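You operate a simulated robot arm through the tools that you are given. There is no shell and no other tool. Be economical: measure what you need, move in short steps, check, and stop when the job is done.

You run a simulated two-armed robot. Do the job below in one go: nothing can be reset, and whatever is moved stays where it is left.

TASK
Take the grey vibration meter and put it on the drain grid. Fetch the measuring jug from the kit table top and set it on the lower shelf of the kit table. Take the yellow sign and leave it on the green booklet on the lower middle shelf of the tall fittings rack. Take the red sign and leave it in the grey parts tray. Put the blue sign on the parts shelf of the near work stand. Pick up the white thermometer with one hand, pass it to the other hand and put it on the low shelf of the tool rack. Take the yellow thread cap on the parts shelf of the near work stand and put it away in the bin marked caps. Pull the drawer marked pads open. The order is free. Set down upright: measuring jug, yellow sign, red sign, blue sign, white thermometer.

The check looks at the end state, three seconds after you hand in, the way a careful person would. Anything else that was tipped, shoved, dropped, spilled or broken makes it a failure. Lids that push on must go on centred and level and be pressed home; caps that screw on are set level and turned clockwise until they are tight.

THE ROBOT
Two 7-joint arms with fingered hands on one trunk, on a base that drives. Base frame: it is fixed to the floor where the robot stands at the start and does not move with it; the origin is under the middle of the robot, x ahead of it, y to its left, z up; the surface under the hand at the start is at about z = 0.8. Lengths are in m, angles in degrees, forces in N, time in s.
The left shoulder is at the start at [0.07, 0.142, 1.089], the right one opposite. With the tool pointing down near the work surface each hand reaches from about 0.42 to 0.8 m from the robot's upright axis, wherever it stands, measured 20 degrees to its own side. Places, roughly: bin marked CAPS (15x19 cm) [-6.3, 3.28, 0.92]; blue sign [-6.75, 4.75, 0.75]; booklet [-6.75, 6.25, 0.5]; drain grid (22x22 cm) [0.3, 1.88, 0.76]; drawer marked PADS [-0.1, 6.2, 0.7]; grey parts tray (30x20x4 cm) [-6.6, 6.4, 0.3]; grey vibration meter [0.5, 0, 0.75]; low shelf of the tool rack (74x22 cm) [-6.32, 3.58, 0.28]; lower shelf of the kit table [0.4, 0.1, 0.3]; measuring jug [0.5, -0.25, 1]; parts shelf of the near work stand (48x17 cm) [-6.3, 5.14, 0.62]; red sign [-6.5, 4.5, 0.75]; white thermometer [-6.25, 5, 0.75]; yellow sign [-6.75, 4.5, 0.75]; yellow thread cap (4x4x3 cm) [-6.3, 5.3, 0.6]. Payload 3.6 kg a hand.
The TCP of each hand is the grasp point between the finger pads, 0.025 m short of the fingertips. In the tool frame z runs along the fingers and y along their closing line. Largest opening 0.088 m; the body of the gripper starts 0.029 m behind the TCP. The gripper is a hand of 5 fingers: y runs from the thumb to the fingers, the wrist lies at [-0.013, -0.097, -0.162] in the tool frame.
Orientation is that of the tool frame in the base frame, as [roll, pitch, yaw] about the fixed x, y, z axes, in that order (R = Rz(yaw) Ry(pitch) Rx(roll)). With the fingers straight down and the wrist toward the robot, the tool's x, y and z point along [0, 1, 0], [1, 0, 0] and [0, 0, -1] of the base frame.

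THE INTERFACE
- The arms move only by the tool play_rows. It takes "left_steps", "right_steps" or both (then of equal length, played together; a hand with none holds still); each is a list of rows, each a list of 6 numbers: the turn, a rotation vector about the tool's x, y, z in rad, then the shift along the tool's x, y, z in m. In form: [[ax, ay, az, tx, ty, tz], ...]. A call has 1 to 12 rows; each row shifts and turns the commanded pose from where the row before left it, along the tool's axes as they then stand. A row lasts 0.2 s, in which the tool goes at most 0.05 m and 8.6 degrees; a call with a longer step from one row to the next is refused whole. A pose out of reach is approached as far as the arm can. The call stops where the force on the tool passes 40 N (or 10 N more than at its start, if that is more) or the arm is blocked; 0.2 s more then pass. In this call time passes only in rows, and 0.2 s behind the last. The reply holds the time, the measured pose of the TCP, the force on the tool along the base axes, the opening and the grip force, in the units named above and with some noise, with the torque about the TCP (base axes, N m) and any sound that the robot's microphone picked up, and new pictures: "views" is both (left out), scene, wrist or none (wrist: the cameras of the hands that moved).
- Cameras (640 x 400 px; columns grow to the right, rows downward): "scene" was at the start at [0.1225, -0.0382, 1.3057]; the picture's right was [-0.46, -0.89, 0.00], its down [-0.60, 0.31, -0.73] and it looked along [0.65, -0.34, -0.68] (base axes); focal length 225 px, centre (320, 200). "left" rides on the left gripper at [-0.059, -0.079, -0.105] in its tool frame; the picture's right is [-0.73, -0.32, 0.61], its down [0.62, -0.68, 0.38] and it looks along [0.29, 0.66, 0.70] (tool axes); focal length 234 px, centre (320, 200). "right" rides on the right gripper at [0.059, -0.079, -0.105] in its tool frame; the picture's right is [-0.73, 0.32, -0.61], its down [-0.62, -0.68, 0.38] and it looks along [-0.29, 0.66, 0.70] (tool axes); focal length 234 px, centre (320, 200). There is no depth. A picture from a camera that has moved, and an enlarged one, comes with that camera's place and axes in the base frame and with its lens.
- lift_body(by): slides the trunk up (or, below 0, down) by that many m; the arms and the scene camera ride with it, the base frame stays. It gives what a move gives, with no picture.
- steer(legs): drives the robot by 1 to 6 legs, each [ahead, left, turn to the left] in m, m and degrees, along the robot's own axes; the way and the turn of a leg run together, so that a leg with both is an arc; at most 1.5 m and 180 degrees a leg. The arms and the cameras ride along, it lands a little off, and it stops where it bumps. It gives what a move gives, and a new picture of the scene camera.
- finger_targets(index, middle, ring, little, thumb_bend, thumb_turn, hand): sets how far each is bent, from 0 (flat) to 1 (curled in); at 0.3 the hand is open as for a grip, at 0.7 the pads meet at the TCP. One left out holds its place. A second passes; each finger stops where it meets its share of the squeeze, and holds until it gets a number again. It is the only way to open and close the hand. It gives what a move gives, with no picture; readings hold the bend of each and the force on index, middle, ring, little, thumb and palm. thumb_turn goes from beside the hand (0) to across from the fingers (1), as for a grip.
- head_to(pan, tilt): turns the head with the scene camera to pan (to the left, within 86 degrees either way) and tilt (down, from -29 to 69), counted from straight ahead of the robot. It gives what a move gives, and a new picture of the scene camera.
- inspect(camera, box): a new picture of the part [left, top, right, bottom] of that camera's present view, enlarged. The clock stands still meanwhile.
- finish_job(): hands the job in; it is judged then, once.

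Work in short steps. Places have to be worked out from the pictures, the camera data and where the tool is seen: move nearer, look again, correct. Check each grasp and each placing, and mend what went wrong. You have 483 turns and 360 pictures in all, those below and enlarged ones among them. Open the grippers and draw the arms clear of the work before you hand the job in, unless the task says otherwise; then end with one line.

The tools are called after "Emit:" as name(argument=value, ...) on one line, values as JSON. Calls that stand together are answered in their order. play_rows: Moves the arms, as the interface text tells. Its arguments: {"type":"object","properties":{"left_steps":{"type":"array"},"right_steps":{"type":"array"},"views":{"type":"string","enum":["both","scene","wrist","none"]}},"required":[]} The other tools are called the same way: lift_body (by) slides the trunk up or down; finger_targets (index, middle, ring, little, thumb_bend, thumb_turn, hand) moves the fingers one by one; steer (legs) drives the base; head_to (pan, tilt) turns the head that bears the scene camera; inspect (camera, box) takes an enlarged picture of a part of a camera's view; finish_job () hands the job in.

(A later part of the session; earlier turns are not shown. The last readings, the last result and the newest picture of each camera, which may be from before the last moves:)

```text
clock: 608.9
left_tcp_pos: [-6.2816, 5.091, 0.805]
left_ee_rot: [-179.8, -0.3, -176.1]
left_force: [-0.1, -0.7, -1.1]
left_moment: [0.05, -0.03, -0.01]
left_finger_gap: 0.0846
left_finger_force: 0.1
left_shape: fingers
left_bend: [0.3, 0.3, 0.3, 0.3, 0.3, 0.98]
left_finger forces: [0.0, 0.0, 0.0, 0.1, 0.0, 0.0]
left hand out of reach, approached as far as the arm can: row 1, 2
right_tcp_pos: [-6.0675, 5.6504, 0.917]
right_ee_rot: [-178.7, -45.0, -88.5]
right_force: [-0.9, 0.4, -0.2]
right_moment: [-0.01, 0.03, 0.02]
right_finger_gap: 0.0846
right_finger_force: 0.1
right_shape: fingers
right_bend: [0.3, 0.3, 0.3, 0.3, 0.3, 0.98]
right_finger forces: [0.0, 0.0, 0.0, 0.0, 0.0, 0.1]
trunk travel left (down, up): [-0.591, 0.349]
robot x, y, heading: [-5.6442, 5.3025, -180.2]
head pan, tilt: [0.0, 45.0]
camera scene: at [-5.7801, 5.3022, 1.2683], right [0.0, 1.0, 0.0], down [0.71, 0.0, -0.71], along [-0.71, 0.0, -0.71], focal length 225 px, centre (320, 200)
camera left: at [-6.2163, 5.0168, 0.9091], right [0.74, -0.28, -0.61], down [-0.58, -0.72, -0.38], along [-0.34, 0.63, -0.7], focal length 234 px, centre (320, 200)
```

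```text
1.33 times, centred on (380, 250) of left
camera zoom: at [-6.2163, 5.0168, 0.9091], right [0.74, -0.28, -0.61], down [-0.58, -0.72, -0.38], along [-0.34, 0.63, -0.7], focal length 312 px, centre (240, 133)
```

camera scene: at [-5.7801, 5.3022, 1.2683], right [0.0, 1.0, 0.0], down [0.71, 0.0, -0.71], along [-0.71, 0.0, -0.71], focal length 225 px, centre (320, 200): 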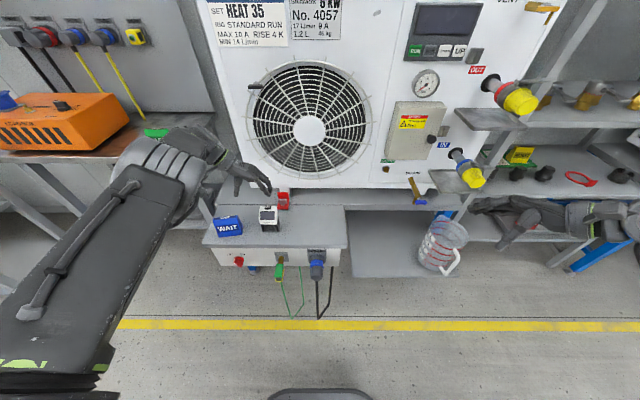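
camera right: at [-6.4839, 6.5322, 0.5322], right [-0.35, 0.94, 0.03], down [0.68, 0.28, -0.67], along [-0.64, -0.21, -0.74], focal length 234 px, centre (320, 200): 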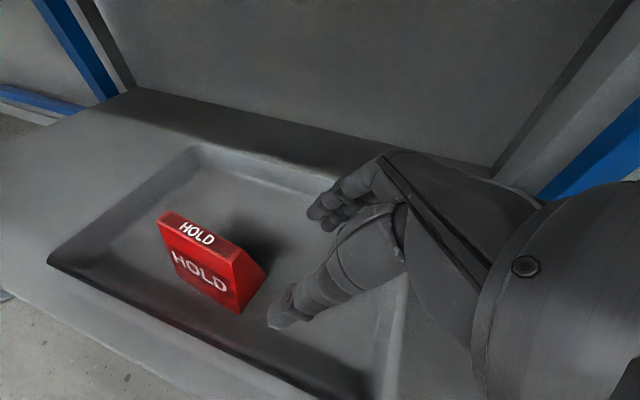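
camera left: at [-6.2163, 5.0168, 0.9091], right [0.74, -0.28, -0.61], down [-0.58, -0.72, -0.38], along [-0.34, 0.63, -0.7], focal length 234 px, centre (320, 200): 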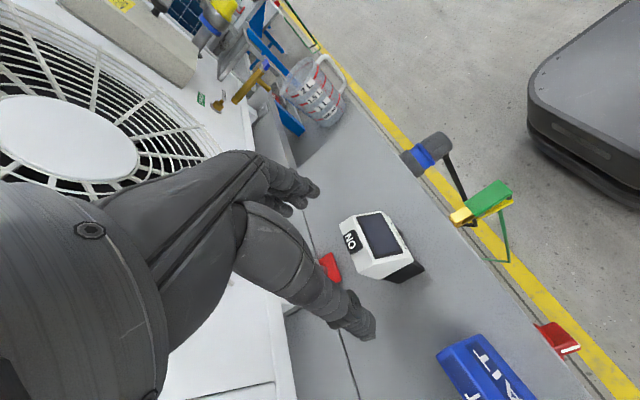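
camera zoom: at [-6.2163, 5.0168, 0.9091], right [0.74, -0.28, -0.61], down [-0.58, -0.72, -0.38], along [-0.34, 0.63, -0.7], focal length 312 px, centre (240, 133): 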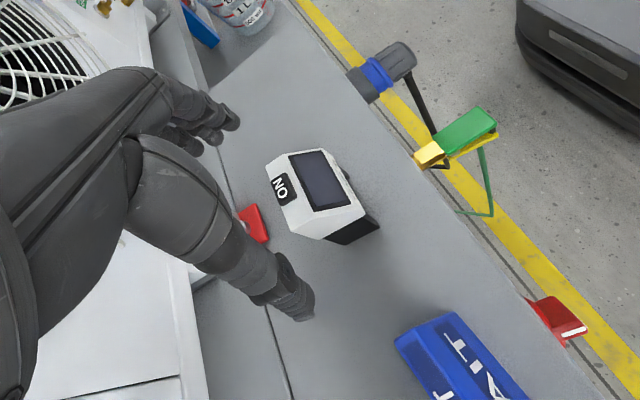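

Emit:
steer(legs=[[0.03, -0.03, 0]])

Emit:
lift_body(by=-0.06)

Emit:
inspect(camera="left", box=[200, 100, 560, 400])

Emit:
inspect(camera="scene", box=[190, 150, 350, 280])

```text
clock: 609.8
left_tcp_pos: [-6.3104, 5.1237, 0.805]
left_ee_rot: [-179.8, -0.4, -176.2]
left_force: [0.2, 0.7, -0.4]
left_moment: [-0.03, 0.0, 0.01]
left_finger_gap: 0.0846
left_finger_force: 0.0
left_shape: fingers
left_bend: [0.3, 0.3, 0.3, 0.3, 0.3, 0.98]
left_finger forces: [0.1, 0.0, 0.0, 0.0, 0.0, 0.1]
right_tcp_pos: [-6.0964, 5.6823, 0.916]
right_ee_rot: [-178.6, -45.1, -88.5]
right_force: [0.1, -0.5, 0.7]
right_moment: [0.0, 0.01, 0.07]
right_finger_gap: 0.0845
right_finger_force: 0.1
right_shape: fingers
right_bend: [0.3, 0.3, 0.3, 0.3, 0.3, 0.98]
right_finger forces: [0.1, 0.0, 0.0, 0.0, 0.0, 0.0]
trunk travel left (down, up): [-0.591, 0.349]
robot x, y, heading: [-5.6759, 5.3323, -179.7]
head pan, tilt: [0.0, 45.0]
camera scene: at [-5.8082, 5.3338, 1.2683], right [0.0, 1.0, 0.0], down [0.71, 0.0, -0.71], along [-0.71, 0.0, -0.71], focal length 225 px, centre (320, 200)
```

scene: 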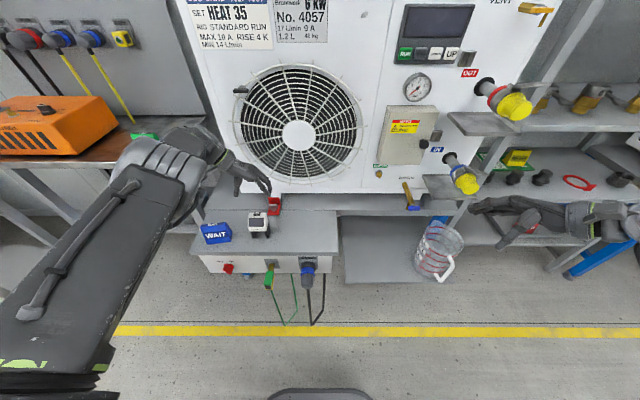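

```text
clock: 610.8
left_tcp_pos: [-6.3095, 5.1227, 0.7466]
left_ee_rot: [-179.7, -0.4, -176.1]
left_force: [0.0, 0.3, 0.8]
left_moment: [0.01, 0.01, -0.03]
left_finger_gap: 0.0847
left_finger_force: 0.1
left_shape: fingers
left_bend: [0.3, 0.3, 0.3, 0.3, 0.3, 0.98]
left_finger forces: [0.1, 0.0, 0.0, 0.1, 0.1, 0.0]
right_tcp_pos: [-6.0969, 5.6824, 0.8565]
right_ee_rot: [-178.8, -45.0, -88.5]
right_force: [0.0, -0.2, 0.0]
right_moment: [-0.01, 0.04, -0.01]
right_finger_gap: 0.0845
right_finger_force: 0.0
right_shape: fingers
right_bend: [0.3, 0.3, 0.3, 0.3, 0.3, 0.98]
right_finger forces: [0.0, 0.1, 0.1, 0.0, 0.1, 0.0]
trunk travel left (down, up): [-0.531, 0.409]
robot x, y, heading: [-5.6726, 5.3353, -179.9]
head pan, tilt: [0.0, 45.0]
```

```text
1.33 times, centred on (380, 250) of left
camera zoom: at [-6.2441, 5.0479, 0.8501], right [0.74, -0.28, -0.61], down [-0.58, -0.72, -0.38], along [-0.34, 0.63, -0.7], focal length 312 px, centre (240, 133)
```

zoom: 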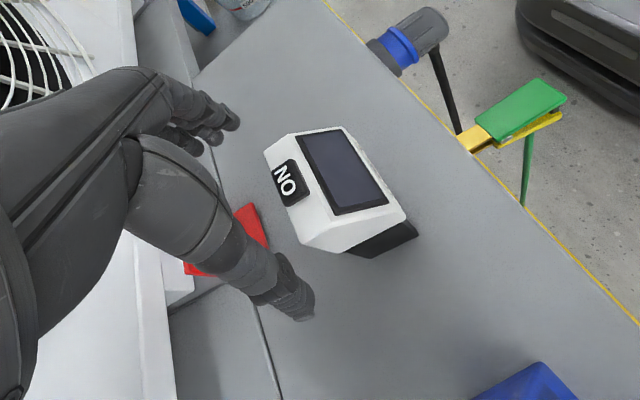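

```text
3.08 times, centred on (270, 215) of scene
camera zoom: at [-5.8073, 5.3335, 1.2084], right [0.0, 1.0, 0.0], down [0.71, 0.0, -0.71], along [-0.71, 0.0, -0.71], focal length 692 px, centre (474, 154)
```

zoom: 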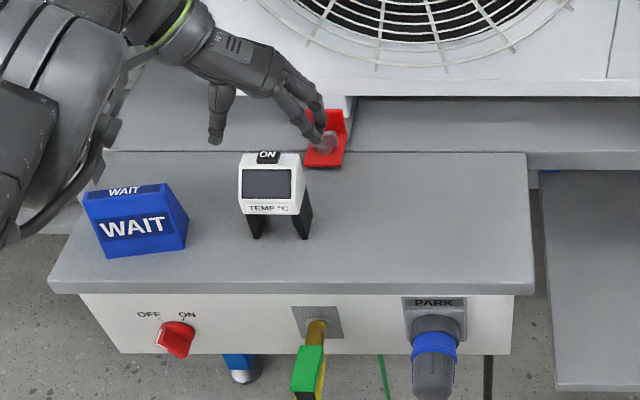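

The thumb opposes the middle/ring fingers, so I shift 2 cm toward me, straighten the index out of the way, and lower.

Emit:
finger_targets(hand="left", index=0.05)

Emit:
play_rows(left_steps=[[0, 0, 0, -0.02, -0.003, 0]], views="none")

Emit:
lift_body(by=-0.045)

Emit:
inspect(camera="left", box=[200, 100, 560, 400])

Emit:
inspect(camera="scene", box=[190, 130, 350, 260])

```text
clock: 611.8
left_tcp_pos: [-6.3099, 5.124, 0.7466]
left_ee_rot: [-179.7, -0.5, -176.2]
left_force: [-0.3, 0.2, 0.1]
left_moment: [0.02, 0.03, -0.01]
left_finger_gap: 0.1131
left_finger_force: 0.1
left_shape: fingers
left_bend: [0.05, 0.3, 0.3, 0.3, 0.3, 0.98]
left_finger forces: [0.1, 0.1, 0.0, 0.0, 0.0, 0.1]
right_tcp_pos: [-6.0971, 5.6805, 0.857]
right_ee_rot: [-178.8, -45.1, -88.5]
right_force: [0.3, -0.5, -0.7]
right_moment: [0.01, -0.03, 0.03]
right_finger_gap: 0.0844
right_finger_force: 0.1
right_shape: fingers
right_bend: [0.3, 0.3, 0.3, 0.3, 0.3, 0.98]
right_finger forces: [0.0, 0.0, 0.0, 0.0, 0.0, 0.0]
trunk travel left (down, up): [-0.531, 0.409]
robot x, y, heading: [-5.6734, 5.3337, -179.8]
head pan, tilt: [0.0, 45.0]
```

```text
clock: 612.1
left_tcp_pos: [-6.2888, 5.1209, 0.746]
left_ee_rot: [-179.8, -0.4, -176.1]
left_force: [-0.4, 1.2, 0.1]
left_moment: [0.02, 0.01, 0.01]
left_finger_gap: 0.1133
left_finger_force: 0.2
left_shape: fingers
left_bend: [0.05, 0.3, 0.3, 0.3, 0.3, 0.98]
left_finger forces: [0.0, 0.0, 0.1, 0.0, 0.0, 0.1]
right_tcp_pos: [-6.0946, 5.6818, 0.8562]
right_ee_rot: [-178.6, -45.1, -88.7]
right_force: [0.4, 0.4, -0.2]
right_moment: [0.01, -0.05, 0.0]
right_finger_gap: 0.0845
right_finger_force: 0.0
right_shape: fingers
right_bend: [0.3, 0.3, 0.3, 0.3, 0.3, 0.98]
right_finger forces: [0.0, 0.0, 0.0, 0.0, 0.0, 0.0]
trunk travel left (down, up): [-0.531, 0.409]
robot x, y, heading: [-5.6709, 5.3313, -179.7]
head pan, tilt: [0.0, 45.0]
```

```text
clock: 613.0
left_tcp_pos: [-6.2889, 5.1222, 0.7002]
left_ee_rot: [-179.9, -0.4, -176.1]
left_force: [-0.4, 0.1, 0.5]
left_moment: [0.01, 0.0, -0.01]
left_finger_gap: 0.1128
left_finger_force: 0.0
left_shape: fingers
left_bend: [0.05, 0.3, 0.3, 0.3, 0.3, 0.98]
left_finger forces: [0.0, 0.0, 0.0, 0.0, 0.0, 0.1]
right_tcp_pos: [-6.0957, 5.6811, 0.811]
right_ee_rot: [-178.6, -44.9, -88.7]
right_force: [0.5, 0.1, 0.0]
right_moment: [0.01, -0.04, 0.02]
right_finger_gap: 0.0844
right_finger_force: 0.1
right_shape: fingers
right_bend: [0.3, 0.3, 0.3, 0.3, 0.3, 0.98]
right_finger forces: [0.0, 0.0, 0.0, 0.1, 0.0, 0.0]
trunk travel left (down, up): [-0.486, 0.454]
robot x, y, heading: [-5.6746, 5.3321, -179.7]
head pan, tilt: [0.0, 45.0]
```

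```text
1.33 times, centred on (380, 250) of left
camera zoom: at [-6.2233, 5.0463, 0.8048], right [0.74, -0.28, -0.61], down [-0.58, -0.72, -0.38], along [-0.34, 0.63, -0.7], focal length 312 px, centre (240, 133)
```

zoom: 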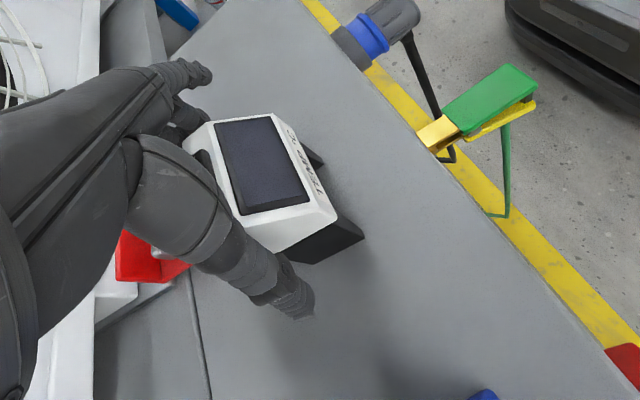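

```text
3.08 times, centred on (270, 195) of scene
camera zoom: at [-5.8071, 5.3334, 1.1634], right [0.0, 1.0, 0.0], down [0.71, 0.0, -0.71], along [-0.71, 0.0, -0.71], focal length 692 px, centre (474, 215)
```

zoom: 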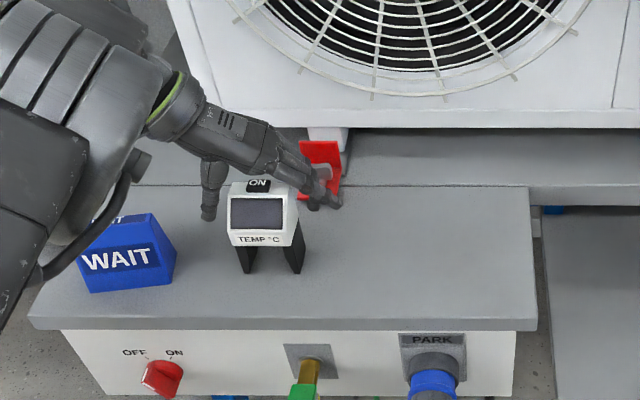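

Thumb is left, fingers right of the body. I close middle, ring and thumb.

Emit:
finger_targets(hand="left", middle=0.65, ring=0.65, thumb_bend=0.65)

Emit:
inspect(camera="left", box=[200, 100, 560, 400])

```text
clock: 614.0
left_tcp_pos: [-6.2895, 5.1214, 0.7003]
left_ee_rot: [-179.8, -0.4, -176.0]
left_force: [1.7, -0.1, 4.7]
left_moment: [0.15, 0.07, -0.03]
left_finger_gap: 0.0919
left_finger_force: 10.1
left_shape: fingers
left_bend: [0.05, 0.45, 0.65, 0.3, 0.54, 1.0]
left_finger forces: [0.0, 9.5, 0.0, 0.0, 10.8, 0.0]
right_tcp_pos: [-6.0954, 5.6801, 0.811]
right_ee_rot: [-178.7, -45.0, -88.5]
right_force: [0.3, 0.2, 0.6]
right_moment: [0.04, -0.01, -0.02]
right_finger_gap: 0.0843
right_finger_force: 0.1
right_shape: fingers
right_bend: [0.3, 0.3, 0.3, 0.3, 0.3, 0.98]
right_finger forces: [0.0, 0.0, 0.0, 0.0, 0.0, 0.0]
trunk travel left (down, up): [-0.486, 0.454]
robot x, y, heading: [-5.6754, 5.3351, -179.8]
head pan, tilt: [0.0, 45.0]
```

```text
1.33 times, centred on (380, 250) of left
camera zoom: at [-6.223, 5.0463, 0.8052], right [0.74, -0.28, -0.61], down [-0.58, -0.72, -0.38], along [-0.34, 0.63, -0.7], focal length 312 px, centre (240, 133)
```

zoom: 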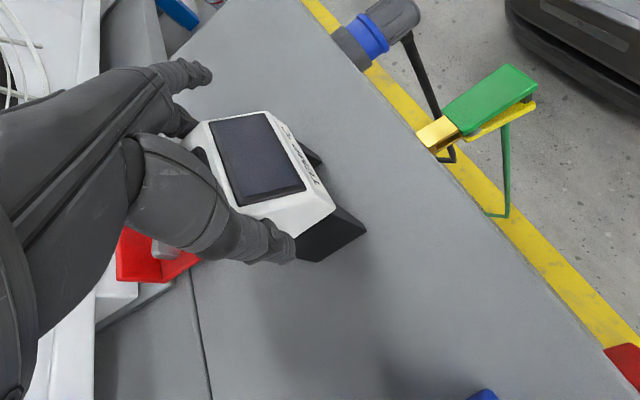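

Middle and thumb hold it; the ring passed behind, so I open it again. I firm the grip and lift slightly.

Emit:
finger_targets(hand="left", middle=0.75, ring=0.3, thumb_bend=0.75)

Emit:
lift_body(by=0.03)

Emit:
inspect(camera="left", box=[200, 100, 560, 400])

Emit:
inspect(camera="scene", box=[190, 130, 350, 260])

```text
clock: 615.0
left_tcp_pos: [-6.2891, 5.1219, 0.701]
left_ee_rot: [-179.8, -0.5, -176.1]
left_force: [1.0, -1.4, 1.5]
left_moment: [0.02, -0.01, 0.03]
left_finger_gap: 0.0855
left_finger_force: 11.7
left_shape: fingers
left_bend: [0.05, 0.41, 0.3, 0.3, 0.6, 1.0]
left_finger forces: [0.0, 11.8, 0.0, 0.0, 12.7, 0.1]
right_tcp_pos: [-6.0939, 5.6802, 0.8119]
right_ee_rot: [-178.7, -45.0, -88.6]
right_force: [0.4, 0.1, 0.0]
right_moment: [0.0, -0.01, 0.01]
right_finger_gap: 0.0843
right_finger_force: 0.0
right_shape: fingers
right_bend: [0.3, 0.3, 0.3, 0.3, 0.3, 0.98]
right_finger forces: [0.1, 0.1, 0.1, 0.1, 0.0, 0.1]
trunk travel left (down, up): [-0.486, 0.454]
robot x, y, heading: [-5.6731, 5.3313, -179.8]
head pan, tilt: [0.0, 45.0]
```

```text
clock: 615.8
left_tcp_pos: [-6.2889, 5.1218, 0.7302]
left_ee_rot: [-179.8, -0.2, -176.1]
left_force: [-0.2, -0.2, -1.5]
left_moment: [-0.02, 0.0, -0.03]
left_finger_gap: 0.0851
left_finger_force: 12.5
left_shape: fingers
left_bend: [0.05, 0.41, 0.3, 0.3, 0.61, 1.0]
left_finger forces: [0.0, 12.5, 0.0, 0.0, 12.1, 0.1]
right_tcp_pos: [-6.0965, 5.6808, 0.841]
right_ee_rot: [-178.6, -45.1, -88.7]
right_force: [0.0, 0.6, 0.0]
right_moment: [-0.01, -0.01, 0.0]
right_finger_gap: 0.0841
right_finger_force: 0.0
right_shape: fingers
right_bend: [0.3, 0.3, 0.3, 0.3, 0.3, 0.98]
right_finger forces: [0.0, 0.0, 0.0, 0.0, 0.1, 0.0]
trunk travel left (down, up): [-0.516, 0.424]
robot x, y, heading: [-5.6745, 5.3349, -179.9]
head pan, tilt: [0.0, 45.0]
```

```text
1.33 times, centred on (380, 250) of left
camera zoom: at [-6.224, 5.0464, 0.8342], right [0.74, -0.28, -0.61], down [-0.58, -0.72, -0.38], along [-0.34, 0.63, -0.7], focal length 312 px, centre (240, 133)
```

zoom: 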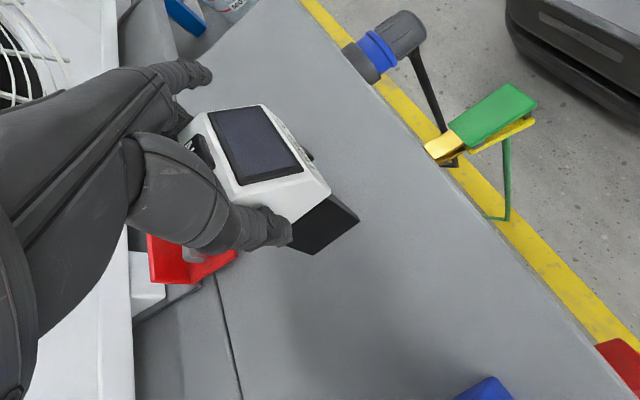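

```text
3.08 times, centred on (270, 195) of scene
camera zoom: at [-5.8082, 5.3334, 1.1933], right [0.0, 1.0, 0.0], down [0.71, 0.0, -0.71], along [-0.71, 0.0, -0.71], focal length 692 px, centre (474, 215)
```

zoom: 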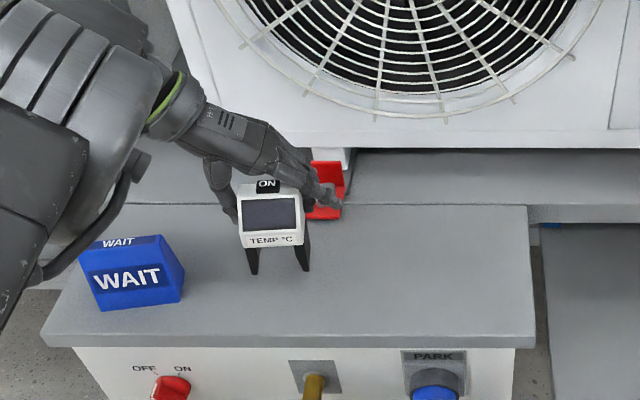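

Lifted and hanging upright. I raise further and back away to free space.

Emit:
lift_body(by=0.25)

Emit:
steer(legs=[[-0.45, 0, 0]])

Emit:
inspect(camera="left", box=[200, 100, 560, 400])

```text
clock: 618.4
left_tcp_pos: [-6.2898, 5.1221, 0.98]
left_ee_rot: [-179.7, -0.5, -176.2]
left_force: [0.1, 0.2, -1.3]
left_moment: [0.0, 0.0, 0.01]
left_finger_gap: 0.0851
left_finger_force: 11.9
left_shape: fingers
left_bend: [0.05, 0.41, 0.3, 0.3, 0.61, 1.0]
left_finger forces: [0.1, 12.6, 0.0, 0.1, 12.1, 0.1]
right_tcp_pos: [-6.0963, 5.6812, 1.092]
right_ee_rot: [-178.6, -45.0, -88.6]
right_force: [0.4, -0.4, -0.8]
right_moment: [-0.01, -0.02, -0.01]
right_finger_gap: 0.0843
right_finger_force: 0.0
right_shape: fingers
right_bend: [0.3, 0.3, 0.3, 0.3, 0.3, 0.98]
right_finger forces: [0.0, 0.0, 0.0, 0.0, 0.0, 0.0]
trunk travel left (down, up): [-0.766, 0.174]
robot x, y, heading: [-5.6726, 5.3351, -179.8]
head pan, tilt: [0.0, 45.0]
```

```text
clock: 621.0
left_tcp_pos: [-5.8556, 5.1257, 0.9807]
left_ee_rot: [-179.8, -0.3, -176.4]
left_force: [-0.1, -0.7, -3.1]
left_moment: [-0.01, 0.01, 0.0]
left_finger_gap: 0.0852
left_finger_force: 12.3
left_shape: fingers
left_bend: [0.05, 0.41, 0.3, 0.3, 0.61, 1.0]
left_finger forces: [0.1, 12.5, 0.0, 0.0, 12.1, 0.0]
right_tcp_pos: [-5.6601, 5.6833, 1.0919]
right_ee_rot: [-178.7, -45.0, -88.7]
right_force: [1.1, -0.4, 0.7]
right_moment: [-0.02, -0.01, 0.01]
right_finger_gap: 0.0844
right_finger_force: 0.1
right_shape: fingers
right_bend: [0.3, 0.3, 0.3, 0.3, 0.3, 0.98]
right_finger forces: [0.0, 0.1, 0.0, 0.0, 0.1, 0.1]
trunk travel left (down, up): [-0.766, 0.174]
robot x, y, heading: [-5.2392, 5.3349, 179.5]
head pan, tilt: [0.0, 45.0]
camera scene: at [-5.3729, 5.3342, 1.4433], right [0.0, 1.0, 0.0], down [0.71, 0.0, -0.71], along [-0.71, 0.0, -0.71], focal length 225 px, centre (320, 200)
```

scene: 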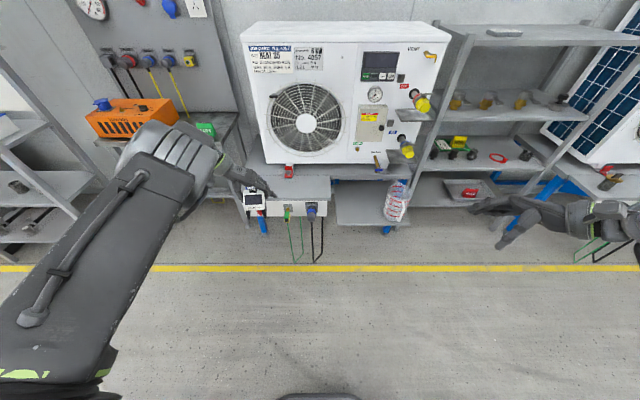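

```text
1.33 times, centred on (380, 250) of left
camera zoom: at [-5.7899, 5.0491, 1.0842], right [0.74, -0.28, -0.61], down [-0.58, -0.72, -0.38], along [-0.33, 0.63, -0.7], focal length 312 px, centre (240, 133)
```

zoom: 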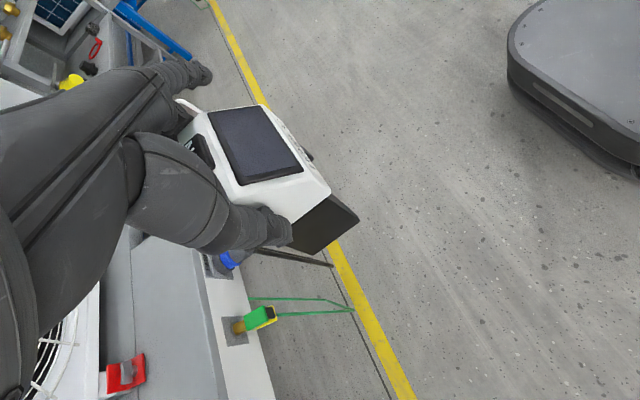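

Now I rotate the left hand back 90°, so the thermometer's sides face ±x for the right hand to take its lower part.

Emit:
play_rows(left_steps=[[0, 0, -0.143, 0, 0, 0], [0, 0, -0.143, 0, 0, 0], [0, 0, -0.143, 0, 0, 0], [0, 0, -0.143, 0, 0, 0], [0, 0, -0.143, 0, 0, 0], [0, 0, -0.143, 0, 0, 0], [0, 0, -0.143, 0, 0, 0], [0, 0, -0.143, 0, 0, 0], [0, 0, -0.143, 0, 0, 0], [0, 0, -0.143, 0, 0, 0], [0, 0, -0.07, 0, 0, 0]])

Emit:
finger_targets(hand="right", little=1)

```text
clock: 623.4
left_tcp_pos: [-5.8635, 5.1114, 0.9782]
left_ee_rot: [179.8, -0.1, -90.5]
left_force: [0.4, 0.0, -2.5]
left_moment: [-0.02, 0.01, 0.0]
left_finger_gap: 0.0849
left_finger_force: 12.4
left_shape: fingers
left_bend: [0.05, 0.41, 0.3, 0.3, 0.61, 0.99]
left_finger forces: [0.0, 12.4, 0.0, 0.0, 12.2, 0.1]
left hand out of reach, approached as far as the arm can: row 10, 11
right_tcp_pos: [-5.659, 5.683, 1.0911]
right_ee_rot: [-178.4, -44.9, -89.1]
right_force: [0.3, 0.2, -1.0]
right_moment: [0.03, 0.01, 0.0]
right_finger_gap: 0.0845
right_finger_force: 0.0
right_shape: fingers
right_bend: [0.3, 0.3, 0.3, 0.3, 0.3, 0.98]
right_finger forces: [0.0, 0.0, 0.0, 0.0, 0.0, 0.0]
trunk travel left (down, up): [-0.766, 0.174]
robot x, y, heading: [-5.2392, 5.3316, 179.8]
head pan, tilt: [0.0, 45.0]
camera scene: at [-5.3723, 5.3341, 1.4433], right [0.0, 1.0, 0.0], down [0.71, 0.0, -0.71], along [-0.71, 0.0, -0.71], focal length 225 px, centre (320, 200)
camera left: at [-5.7834, 5.1689, 1.0823], right [0.33, 0.72, -0.61], down [0.67, -0.63, -0.39], along [-0.66, -0.29, -0.69], focal length 234 px, centre (320, 200)
```

scene: 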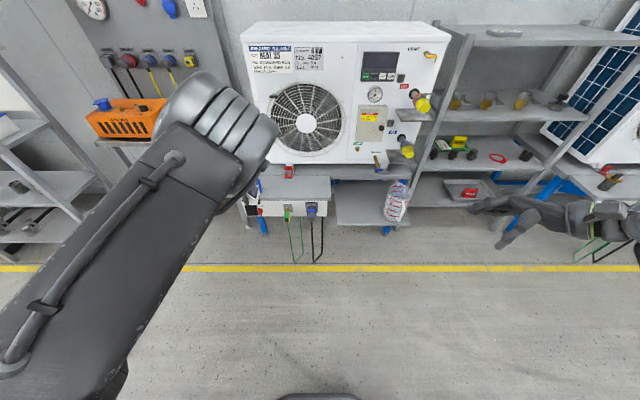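
left: 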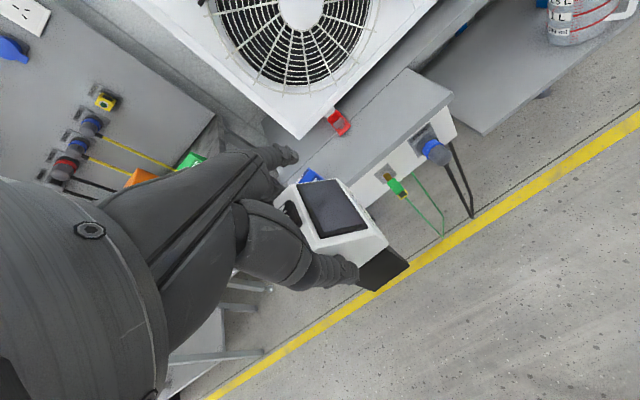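

```text
clock: 624.4
left_tcp_pos: [-5.8653, 5.1116, 0.9778]
left_ee_rot: [179.7, -0.1, -90.6]
left_force: [0.0, 0.3, -1.6]
left_moment: [-0.03, -0.04, -0.02]
left_finger_gap: 0.0848
left_finger_force: 12.4
left_shape: fingers
left_bend: [0.05, 0.41, 0.3, 0.3, 0.61, 0.99]
left_finger forces: [0.0, 12.5, 0.0, 0.0, 12.1, 0.1]
right_tcp_pos: [-5.6596, 5.682, 1.0909]
right_ee_rot: [-178.6, -45.1, -88.9]
right_force: [0.3, 0.9, -0.4]
right_moment: [-0.02, 0.0, -0.03]
right_finger_gap: 0.0844
right_finger_force: 0.1
right_shape: fingers
right_bend: [0.3, 0.3, 0.3, 1.0, 0.3, 0.98]
right_finger forces: [0.1, 0.0, 0.1, 0.0, 0.0, 0.0]
trunk travel left (down, up): [-0.766, 0.174]
robot x, y, heading: [-5.2381, 5.3338, 179.5]
head pan, tilt: [0.0, 45.0]
```

The object is too far left for the right hand. I raise the left hand toward shoulder level and bring it to the robot's centre line.

Emit:
play_rows(left_steps=[[0, 0, 0, 0, 0, -0.04], [0, 0, 0, 0, 0, -0.04], [0, 0, 0, -0.01, -0.01, -0.04], [0, 0, 0, -0.02, -0.01, -0.04], [0, 0, 0, -0.03, -0.01, -0.02], [0, 0, 0, -0.035, -0.01, 0], [0, 0, 0, -0.035, -0.01, 0], [0, 0, 0, -0.035, -0.01, 0], [0, 0, 0, -0.035, -0.01, 0], [0, 0, 0, -0.035, 0, 0], [0, 0, 0, -0.035, 0, 0]], views="scene")

```text
clock: 626.8
left_tcp_pos: [-5.9496, 5.2081, 1.1858]
left_ee_rot: [179.8, -0.1, -90.3]
left_force: [0.4, 0.9, -1.6]
left_moment: [-0.03, -0.03, 0.01]
left_finger_gap: 0.0848
left_finger_force: 12.0
left_shape: fingers
left_bend: [0.05, 0.41, 0.3, 0.3, 0.61, 0.99]
left_finger forces: [0.1, 12.5, 0.0, 0.0, 12.2, 0.0]
left hand out of reach, approached as far as the arm can: row 1, 3, 4, 5, 6, 7, 8, 9, 10, 11
right_tcp_pos: [-5.6592, 5.6843, 1.091]
right_ee_rot: [-178.6, -45.2, -88.8]
right_force: [0.0, 0.1, 0.0]
right_moment: [-0.04, -0.01, -0.03]
right_finger_gap: 0.0845
right_finger_force: 0.1
right_shape: fingers
right_bend: [0.3, 0.3, 0.3, 1.0, 0.3, 0.98]
right_finger forces: [0.0, 0.0, 0.0, 0.0, 0.1, 0.0]
trunk travel left (down, up): [-0.766, 0.174]
robot x, y, heading: [-5.2359, 5.3364, 179.8]
head pan, tilt: [0.0, 45.0]
camera scene: at [-5.3731, 5.3352, 1.4433], right [0.0, 1.0, 0.0], down [0.71, 0.0, -0.71], along [-0.71, 0.0, -0.71], focal length 225 px, centre (320, 200)
```

scene: 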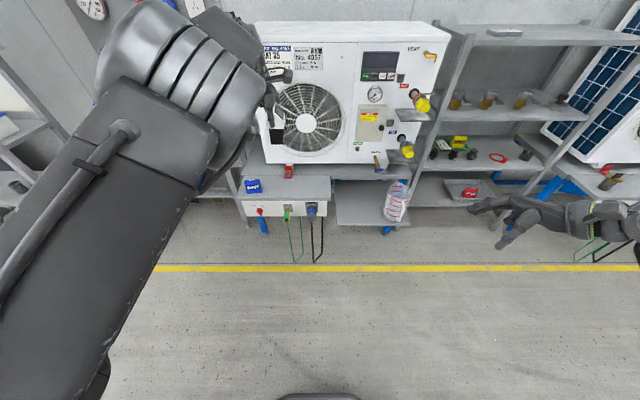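

Emit:
play_rows(left_steps=[[0, 0, 0, 0, -0.03, -0.02], [0, 0, 0, 0, -0.03, -0.02], [0, 0, 0, -0.01, -0.03, 0], [0, 0, 0, -0.02, -0.03, 0], [0, 0, 0, -0.03, -0.03, 0], [0, 0, 0, -0.03, 0, 0]], views="none")

```text
clock: 628.2
left_tcp_pos: [-5.9269, 5.2062, 1.2752]
left_ee_rot: [179.5, 1.2, -89.6]
left_force: [-0.4, 1.0, -3.1]
left_moment: [-0.01, 0.0, 0.01]
left_finger_gap: 0.0849
left_finger_force: 12.1
left_shape: fingers
left_bend: [0.05, 0.41, 0.3, 0.3, 0.61, 0.99]
left_finger forces: [0.0, 12.5, 0.0, 0.1, 12.1, 0.0]
left hand out of reach, approached as far as the arm can: row 1, 2, 3, 4, 5, 6
right_tcp_pos: [-5.658, 5.6847, 1.0918]
right_ee_rot: [-178.6, -45.1, -88.9]
right_force: [0.4, 0.4, 0.1]
right_moment: [0.0, 0.01, 0.0]
right_finger_gap: 0.0847
right_finger_force: 0.2
right_shape: fingers
right_bend: [0.3, 0.3, 0.3, 1.0, 0.3, 0.98]
right_finger forces: [0.0, 0.0, 0.0, 0.0, 0.1, 0.0]
trunk travel left (down, up): [-0.766, 0.174]
robot x, y, heading: [-5.2403, 5.3287, 179.9]
head pan, tilt: [0.0, 45.0]
```

I test how far to the left the tilted right hand can reach, staying below the held thermometer.

Emit:
play_rows(right_steps=[[0, 0, 0, 0.022, 0.016, 0.038], [0, 0, 0, 0.022, 0.016, 0.038], [0, 0, 0, 0.022, 0.016, 0.038], [0, 0, 0, 0.022, 0.016, 0.038], [0, 0, 0, 0.025, 0.016, 0.03], [0, 0, 0, 0.028, 0.016, 0.028], [0, 0, 0, 0.028, 0.016, 0.028]], views="scene")

```text
clock: 629.8
left_tcp_pos: [-5.9281, 5.1994, 1.2678]
left_ee_rot: [179.9, 0.9, -89.4]
left_force: [0.6, 0.6, -2.4]
left_moment: [-0.03, -0.03, 0.0]
left_finger_gap: 0.085
left_finger_force: 12.7
left_shape: fingers
left_bend: [0.05, 0.41, 0.3, 0.3, 0.61, 0.99]
left_finger forces: [0.0, 12.4, 0.0, 0.0, 12.1, 0.0]
right_tcp_pos: [-5.7593, 5.3873, 1.0422]
right_ee_rot: [-178.5, -45.0, -89.0]
right_force: [1.3, -0.2, -0.5]
right_moment: [0.0, 0.0, 0.0]
right_finger_gap: 0.0847
right_finger_force: 0.0
right_shape: fingers
right_bend: [0.3, 0.3, 0.3, 1.0, 0.3, 0.98]
right_finger forces: [0.1, 0.0, 0.0, 0.0, 0.0, 0.1]
trunk travel left (down, up): [-0.766, 0.174]
robot x, y, heading: [-5.2387, 5.3318, 179.9]
head pan, tilt: [0.0, 45.0]
camera scene: at [-5.3733, 5.3322, 1.4433], right [0.0, 1.0, 0.0], down [0.71, 0.0, -0.71], along [-0.71, 0.0, -0.71], focal length 225 px, centre (320, 200)
```

scene: 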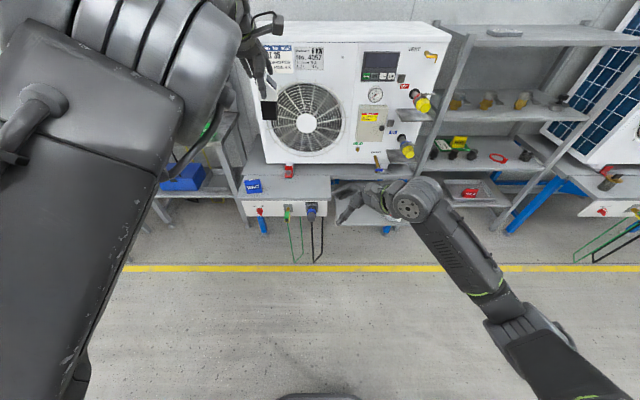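

The right hand still has room. I continue further left and forward.

Emit:
play_rows(right_steps=[[0, 0, 0, 0.022, 0.03, 0.022], [0, 0, 0, 0.022, 0.03, 0.022], [0, 0, 0, 0.022, 0.03, 0.022], [0, 0, 0, 0.022, 0.03, 0.022]], views="none")

```text
clock: 630.8
left_tcp_pos: [-5.928, 5.2006, 1.2679]
left_ee_rot: [-179.9, 0.9, -89.5]
left_force: [0.7, 0.0, -2.1]
left_moment: [0.0, -0.03, -0.01]
left_finger_gap: 0.0847
left_finger_force: 12.5
left_shape: fingers
left_bend: [0.05, 0.41, 0.3, 0.3, 0.61, 0.99]
left_finger forces: [0.1, 12.5, 0.0, 0.1, 11.9, 0.1]
right_tcp_pos: [-5.8733, 5.2601, 1.0399]
right_ee_rot: [-178.6, -44.9, -88.8]
right_force: [0.2, -0.8, -0.1]
right_moment: [-0.03, 0.02, 0.02]
right_finger_gap: 0.0845
right_finger_force: 0.0
right_shape: fingers
right_bend: [0.3, 0.3, 0.3, 1.0, 0.3, 0.98]
right_finger forces: [0.1, 0.0, 0.0, 0.0, 0.0, 0.0]
trunk travel left (down, up): [-0.766, 0.174]
robot x, y, heading: [-5.238, 5.3337, 179.8]
head pan, tilt: [0.0, 45.0]
```

Reach is fine. I lower the left hand a little, and move the right hand to a position just right of the thermometer to look.

Emit:
play_rows(right_steps=[[0, 0, 0, -0.025, 0.015, -0.03], [0, 0, 0, -0.02, 0.015, -0.025], [0, 0, 0, 0.01, 0.01, -0.025], [0, 0, 0, 0.02, 0, -0.03]], left_steps=[[0, 0, 0, 0, 0, 0.03], [0, 0, 0, 0, 0, 0.03], [0, 0, 0, 0, 0, 0.03], [0, 0, 0, 0, 0, 0.02]])

```text
clock: 631.8
left_tcp_pos: [-5.9498, 5.2006, 1.1654]
left_ee_rot: [179.7, -0.2, -90.3]
left_force: [0.5, 0.7, -1.8]
left_moment: [0.01, -0.03, 0.02]
left_finger_gap: 0.0846
left_finger_force: 11.8
left_shape: fingers
left_bend: [0.05, 0.41, 0.3, 0.3, 0.61, 0.99]
left_finger forces: [0.0, 12.4, 0.1, 0.0, 12.0, 0.0]
left hand out of reach, approached as far as the arm can: row 1, 2, 3
right_tcp_pos: [-5.9195, 5.3482, 1.1062]
right_ee_rot: [-178.5, -45.0, -89.0]
right_force: [0.7, 0.5, -0.1]
right_moment: [-0.03, 0.0, 0.03]
right_finger_gap: 0.0845
right_finger_force: 0.0
right_shape: fingers
right_bend: [0.3, 0.3, 0.3, 1.0, 0.3, 0.98]
right_finger forces: [0.1, 0.0, 0.0, 0.0, 0.1, 0.1]
trunk travel left (down, up): [-0.766, 0.174]
robot x, y, heading: [-5.2398, 5.3341, 179.8]
head pan, tilt: [0.0, 45.0]
camera scene: at [-5.3725, 5.3342, 1.4433], right [0.0, 1.0, 0.0], down [0.71, 0.0, -0.71], along [-0.71, 0.0, -0.71], focal length 225 px, centre (320, 200)
camera right: at [-5.8443, 5.3841, 1.2224], right [-0.36, 0.93, -0.09], down [0.69, 0.19, -0.7], along [-0.63, -0.31, -0.71], focal length 234 px, centre (320, 200)
camera left: at [-5.8678, 5.2585, 1.2692], right [0.32, 0.72, -0.61], down [0.68, -0.63, -0.38], along [-0.66, -0.29, -0.69], focal length 234 px, centre (320, 200)
```

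scene: 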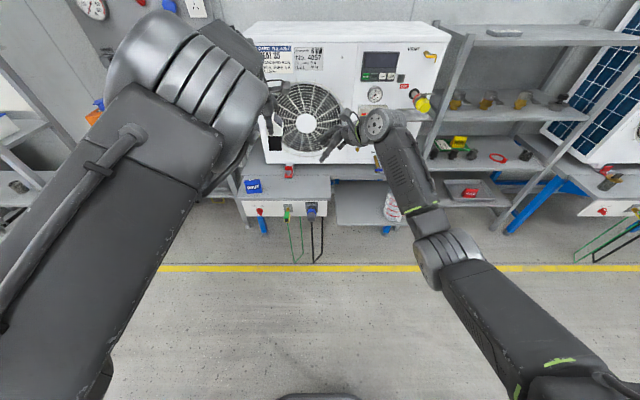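
right: 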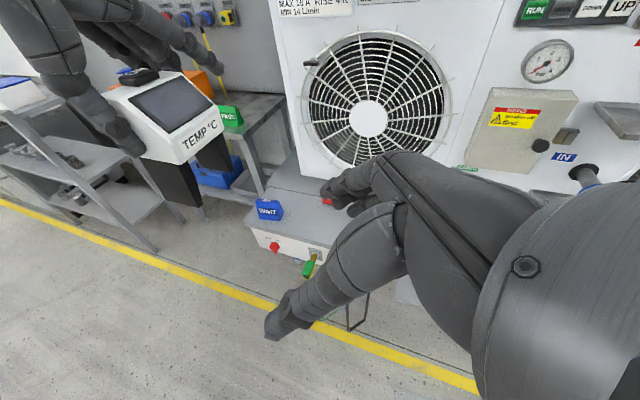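
left: 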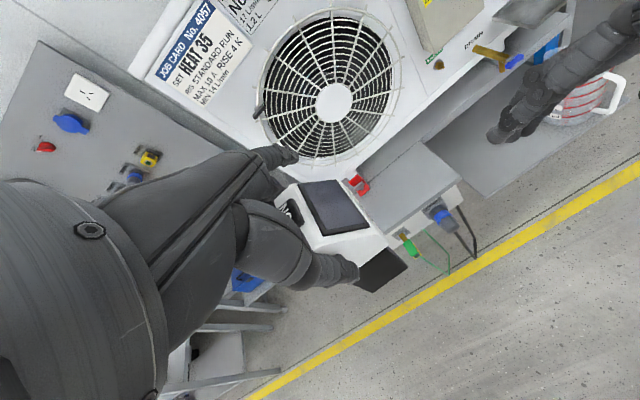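

Emit:
inspect(camera="right", box=[60, 20, 300, 230])

```text
1.90 times, centred on (180, 125) of right
camera zoom: at [-5.8443, 5.3841, 1.2224], right [-0.36, 0.93, -0.09], down [0.69, 0.19, -0.7], along [-0.63, -0.31, -0.71], focal length 446 px, centre (587, 343)
```

zoom: 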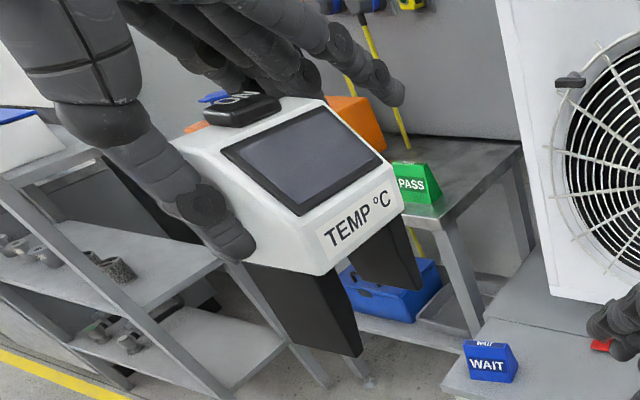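

The sides and leg slabs are flat and ±2.8 cm about x≈-5.96, front plane y≈5.232. I curl the left index and right ring/little out of the way, pre-bend the right fingers, and align just outside.

Emit:
finger_targets(hand="left", index=1)

Emit:
finger_targets(hand="right", index=0.36, middle=0.36, ring=1, little=1, thumb_bend=0.36)

Emit:
play_rows(right_steps=[[0, 0, 0, 0.008, 0.02, -0.008], [0, 0, 0, 0.02, 0.02, 0.02], [0, 0, 0, 0.018, 0, 0.018]])

Emit:
inspect(camera="right", box=[60, 40, 400, 360])

```text
clock: 632.8
left_tcp_pos: [-5.9483, 5.2021, 1.1657]
left_ee_rot: [179.7, -0.1, -90.5]
left_force: [-0.6, -0.3, -1.6]
left_moment: [-0.01, -0.03, -0.01]
left_finger_gap: 0.0512
left_finger_force: 20.0
left_shape: fingers
left_bend: [0.72, 0.46, 0.3, 0.3, 0.56, 1.0]
left_finger forces: [12.3, 8.0, 0.0, 0.1, 20.2, 0.0]
right_tcp_pos: [-5.9188, 5.348, 1.1066]
right_ee_rot: [-178.6, -45.1, -88.9]
right_force: [-0.2, 0.4, 0.3]
right_moment: [0.01, -0.01, 0.0]
right_finger_gap: 0.0845
right_finger_force: 0.1
right_shape: fingers
right_bend: [0.3, 0.3, 0.3, 1.0, 0.3, 0.98]
right_finger forces: [0.1, 0.0, 0.0, 0.0, 0.0, 0.0]
trunk travel left (down, up): [-0.766, 0.174]
robot x, y, heading: [-5.2391, 5.3341, 179.8]
head pan, tilt: [0.0, 45.0]
```

```text
clock: 633.8
left_tcp_pos: [-5.9489, 5.2029, 1.1665]
left_ee_rot: [179.6, -0.1, -90.4]
left_force: [0.2, 0.6, -1.7]
left_moment: [-0.03, 0.0, 0.0]
left_finger_gap: 0.0508
left_finger_force: 20.2
left_shape: fingers
left_bend: [0.72, 0.46, 0.3, 0.3, 0.56, 1.0]
left_finger forces: [12.4, 7.9, 0.1, 0.0, 20.1, 0.1]
right_tcp_pos: [-5.9198, 5.3481, 1.106]
right_ee_rot: [-178.6, -45.0, -88.9]
right_force: [-0.5, 0.0, 0.5]
right_moment: [-0.04, -0.01, 0.04]
right_finger_gap: 0.0728
right_finger_force: 0.1
right_shape: fingers
right_bend: [0.36, 0.36, 1.0, 1.0, 0.36, 0.98]
right_finger forces: [0.1, 0.0, 0.0, 0.0, 0.1, 0.0]
trunk travel left (down, up): [-0.766, 0.174]
robot x, y, heading: [-5.2385, 5.3347, 180.1]
head pan, tilt: [0.0, 45.0]
```

```text
clock: 634.6
left_tcp_pos: [-5.9489, 5.2004, 1.1663]
left_ee_rot: [179.7, -0.1, -90.4]
left_force: [-0.2, -0.2, -1.7]
left_moment: [0.01, -0.02, 0.02]
left_finger_gap: 0.051
left_finger_force: 20.6
left_shape: fingers
left_bend: [0.72, 0.46, 0.3, 0.3, 0.56, 1.0]
left_finger forces: [12.3, 8.0, 0.1, 0.0, 20.1, 0.0]
right_tcp_pos: [-5.9554, 5.2944, 1.1189]
right_ee_rot: [-178.7, -45.0, -88.8]
right_force: [0.0, -0.5, 0.0]
right_moment: [0.01, 0.03, 0.01]
right_finger_gap: 0.0723
right_finger_force: 0.1
right_shape: fingers
right_bend: [0.36, 0.36, 1.0, 1.0, 0.36, 0.98]
right_finger forces: [0.0, 0.1, 0.0, 0.1, 0.1, 0.1]
trunk travel left (down, up): [-0.766, 0.174]
robot x, y, heading: [-5.2389, 5.3349, 179.8]
head pan, tilt: [0.0, 45.0]
camera scene: at [-5.3719, 5.333, 1.4434], right [0.0, 1.0, 0.0], down [0.71, 0.0, -0.71], along [-0.71, 0.0, -0.71], focal length 225 px, centre (320, 200)
camera right: at [-5.8799, 5.3288, 1.234], right [-0.36, 0.93, -0.09], down [0.69, 0.2, -0.7], along [-0.63, -0.31, -0.71], focal length 234 px, centre (320, 200)
```

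scene: 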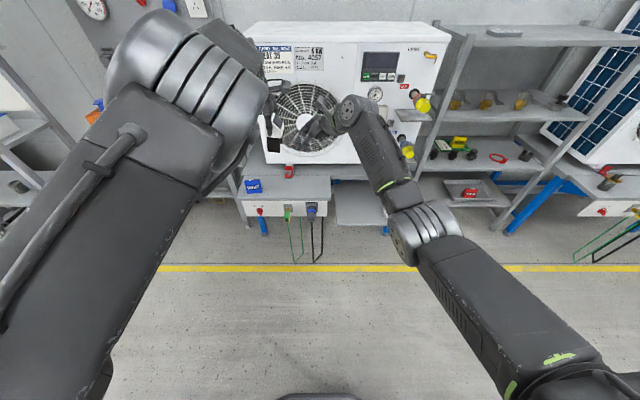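
right: 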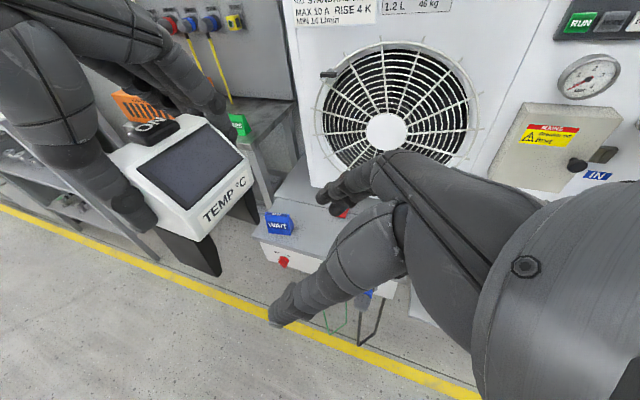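

```text
1.25 times, centred on (230, 200) of right
camera zoom: at [-5.8799, 5.3288, 1.234], right [-0.36, 0.93, -0.09], down [0.69, 0.2, -0.7], along [-0.63, -0.31, -0.71], focal length 293 px, centre (432, 200)
```

zoom: 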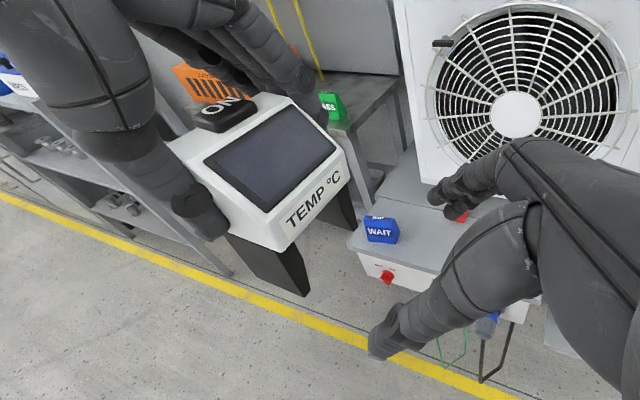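

I open the left index flat again (middle and thumb hold), correct x by 9 mm, and slide the right hand in over the lower part.

Emit:
finger_targets(hand="left", index=0)

Emit:
play_rows(right_steps=[[0, 0, 0, 0.017, -0.009, 0.01], [0, 0, 0, 0.015, 0, 0.015], [0, 0, 0, 0.014, 0, 0.014]])

Emit:
inspect(camera="right", box=[120, 80, 460, 380])

Emit:
inspect(camera="left", box=[200, 100, 560, 400])

```text
clock: 635.6
left_tcp_pos: [-5.9488, 5.2013, 1.1655]
left_ee_rot: [179.8, -0.1, -90.4]
left_force: [-0.3, -0.9, -2.5]
left_moment: [0.02, 0.02, 0.03]
left_finger_gap: 0.0567
left_finger_force: 19.2
left_shape: fingers
left_bend: [0.32, 0.46, 0.3, 0.3, 0.56, 1.0]
left_finger forces: [13.1, 7.0, 0.0, 0.0, 18.8, 0.0]
right_tcp_pos: [-5.956, 5.2943, 1.1174]
right_ee_rot: [-178.7, -45.1, -88.8]
right_force: [-1.1, -0.1, -0.7]
right_moment: [-0.03, 0.01, 0.0]
right_finger_gap: 0.0725
right_finger_force: 0.1
right_shape: fingers
right_bend: [0.36, 0.36, 1.0, 1.0, 0.36, 0.98]
right_finger forces: [0.0, 0.1, 0.0, 0.0, 0.1, 0.0]
trunk travel left (down, up): [-0.766, 0.174]
robot x, y, heading: [-5.238, 5.332, 180.1]
head pan, tilt: [0.0, 45.0]
```

```text
clock: 636.4
left_tcp_pos: [-5.9485, 5.2003, 1.1655]
left_ee_rot: [179.7, -0.1, -90.4]
left_force: [-0.5, -3.6, -2.8]
left_moment: [-0.1, 0.01, 0.09]
left_finger_gap: 0.0567
left_finger_force: 19.3
left_shape: fingers
left_bend: [0.32, 0.46, 0.3, 0.3, 0.56, 1.0]
left_finger forces: [12.8, 6.9, 0.0, 0.1, 19.1, 0.0]
right_tcp_pos: [-5.9442, 5.2378, 1.1216]
right_ee_rot: [-178.5, -45.0, -89.1]
right_force: [0.7, 2.4, 0.4]
right_moment: [-0.03, -0.01, -0.16]
right_finger_gap: 0.0729
right_finger_force: 1.1
right_shape: fingers
right_bend: [0.35, 0.36, 1.0, 1.0, 0.36, 0.98]
right_finger forces: [2.4, 0.0, 0.1, 0.0, 0.0, 0.0]
trunk travel left (down, up): [-0.766, 0.174]
robot x, y, heading: [-5.2396, 5.3323, 180.0]
head pan, tilt: [0.0, 45.0]
camera scene: at [-5.3723, 5.3335, 1.4433], right [0.0, 1.0, 0.0], down [0.71, 0.0, -0.71], along [-0.71, 0.0, -0.71], focal length 225 px, centre (320, 200)
camera right: at [-5.8695, 5.2725, 1.2378], right [-0.35, 0.93, -0.09], down [0.69, 0.2, -0.7], along [-0.63, -0.31, -0.71], focal length 234 px, centre (320, 200)
```

scene: 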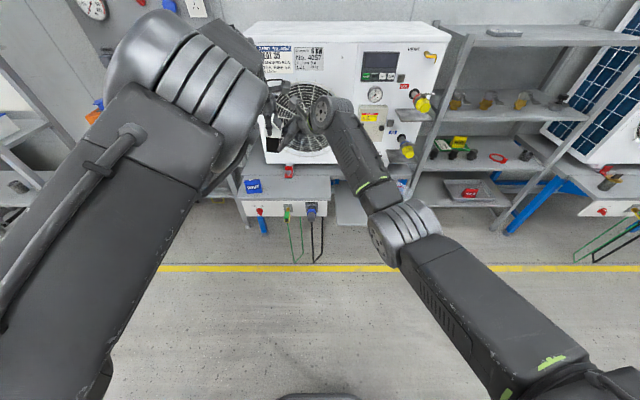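
right: 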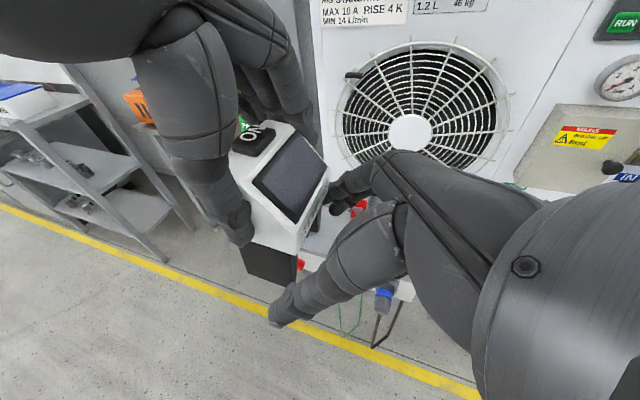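

```text
1.33 times, centred on (290, 230) of right
camera zoom: at [-5.8695, 5.2725, 1.2378], right [-0.35, 0.93, -0.09], down [0.69, 0.2, -0.7], along [-0.63, -0.31, -0.71], focal length 312 px, centre (360, 160)
```

zoom: 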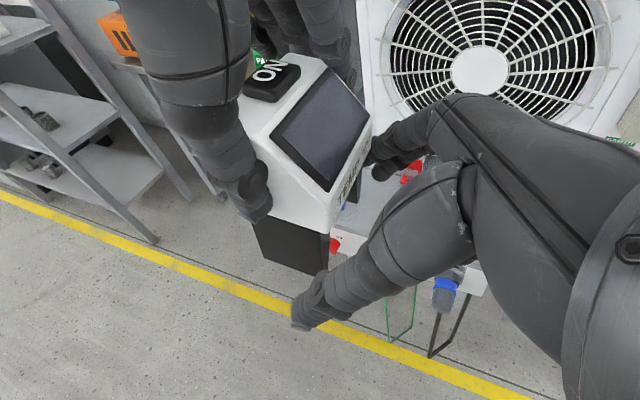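

```text
1.33 times, centred on (380, 250) of left
camera zoom: at [-5.8675, 5.2584, 1.2702], right [0.32, 0.72, -0.61], down [0.68, -0.63, -0.39], along [-0.66, -0.29, -0.69], focal length 312 px, centre (240, 133)
```

zoom: 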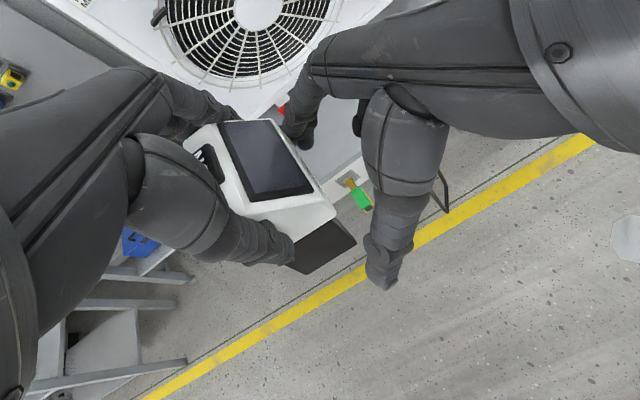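

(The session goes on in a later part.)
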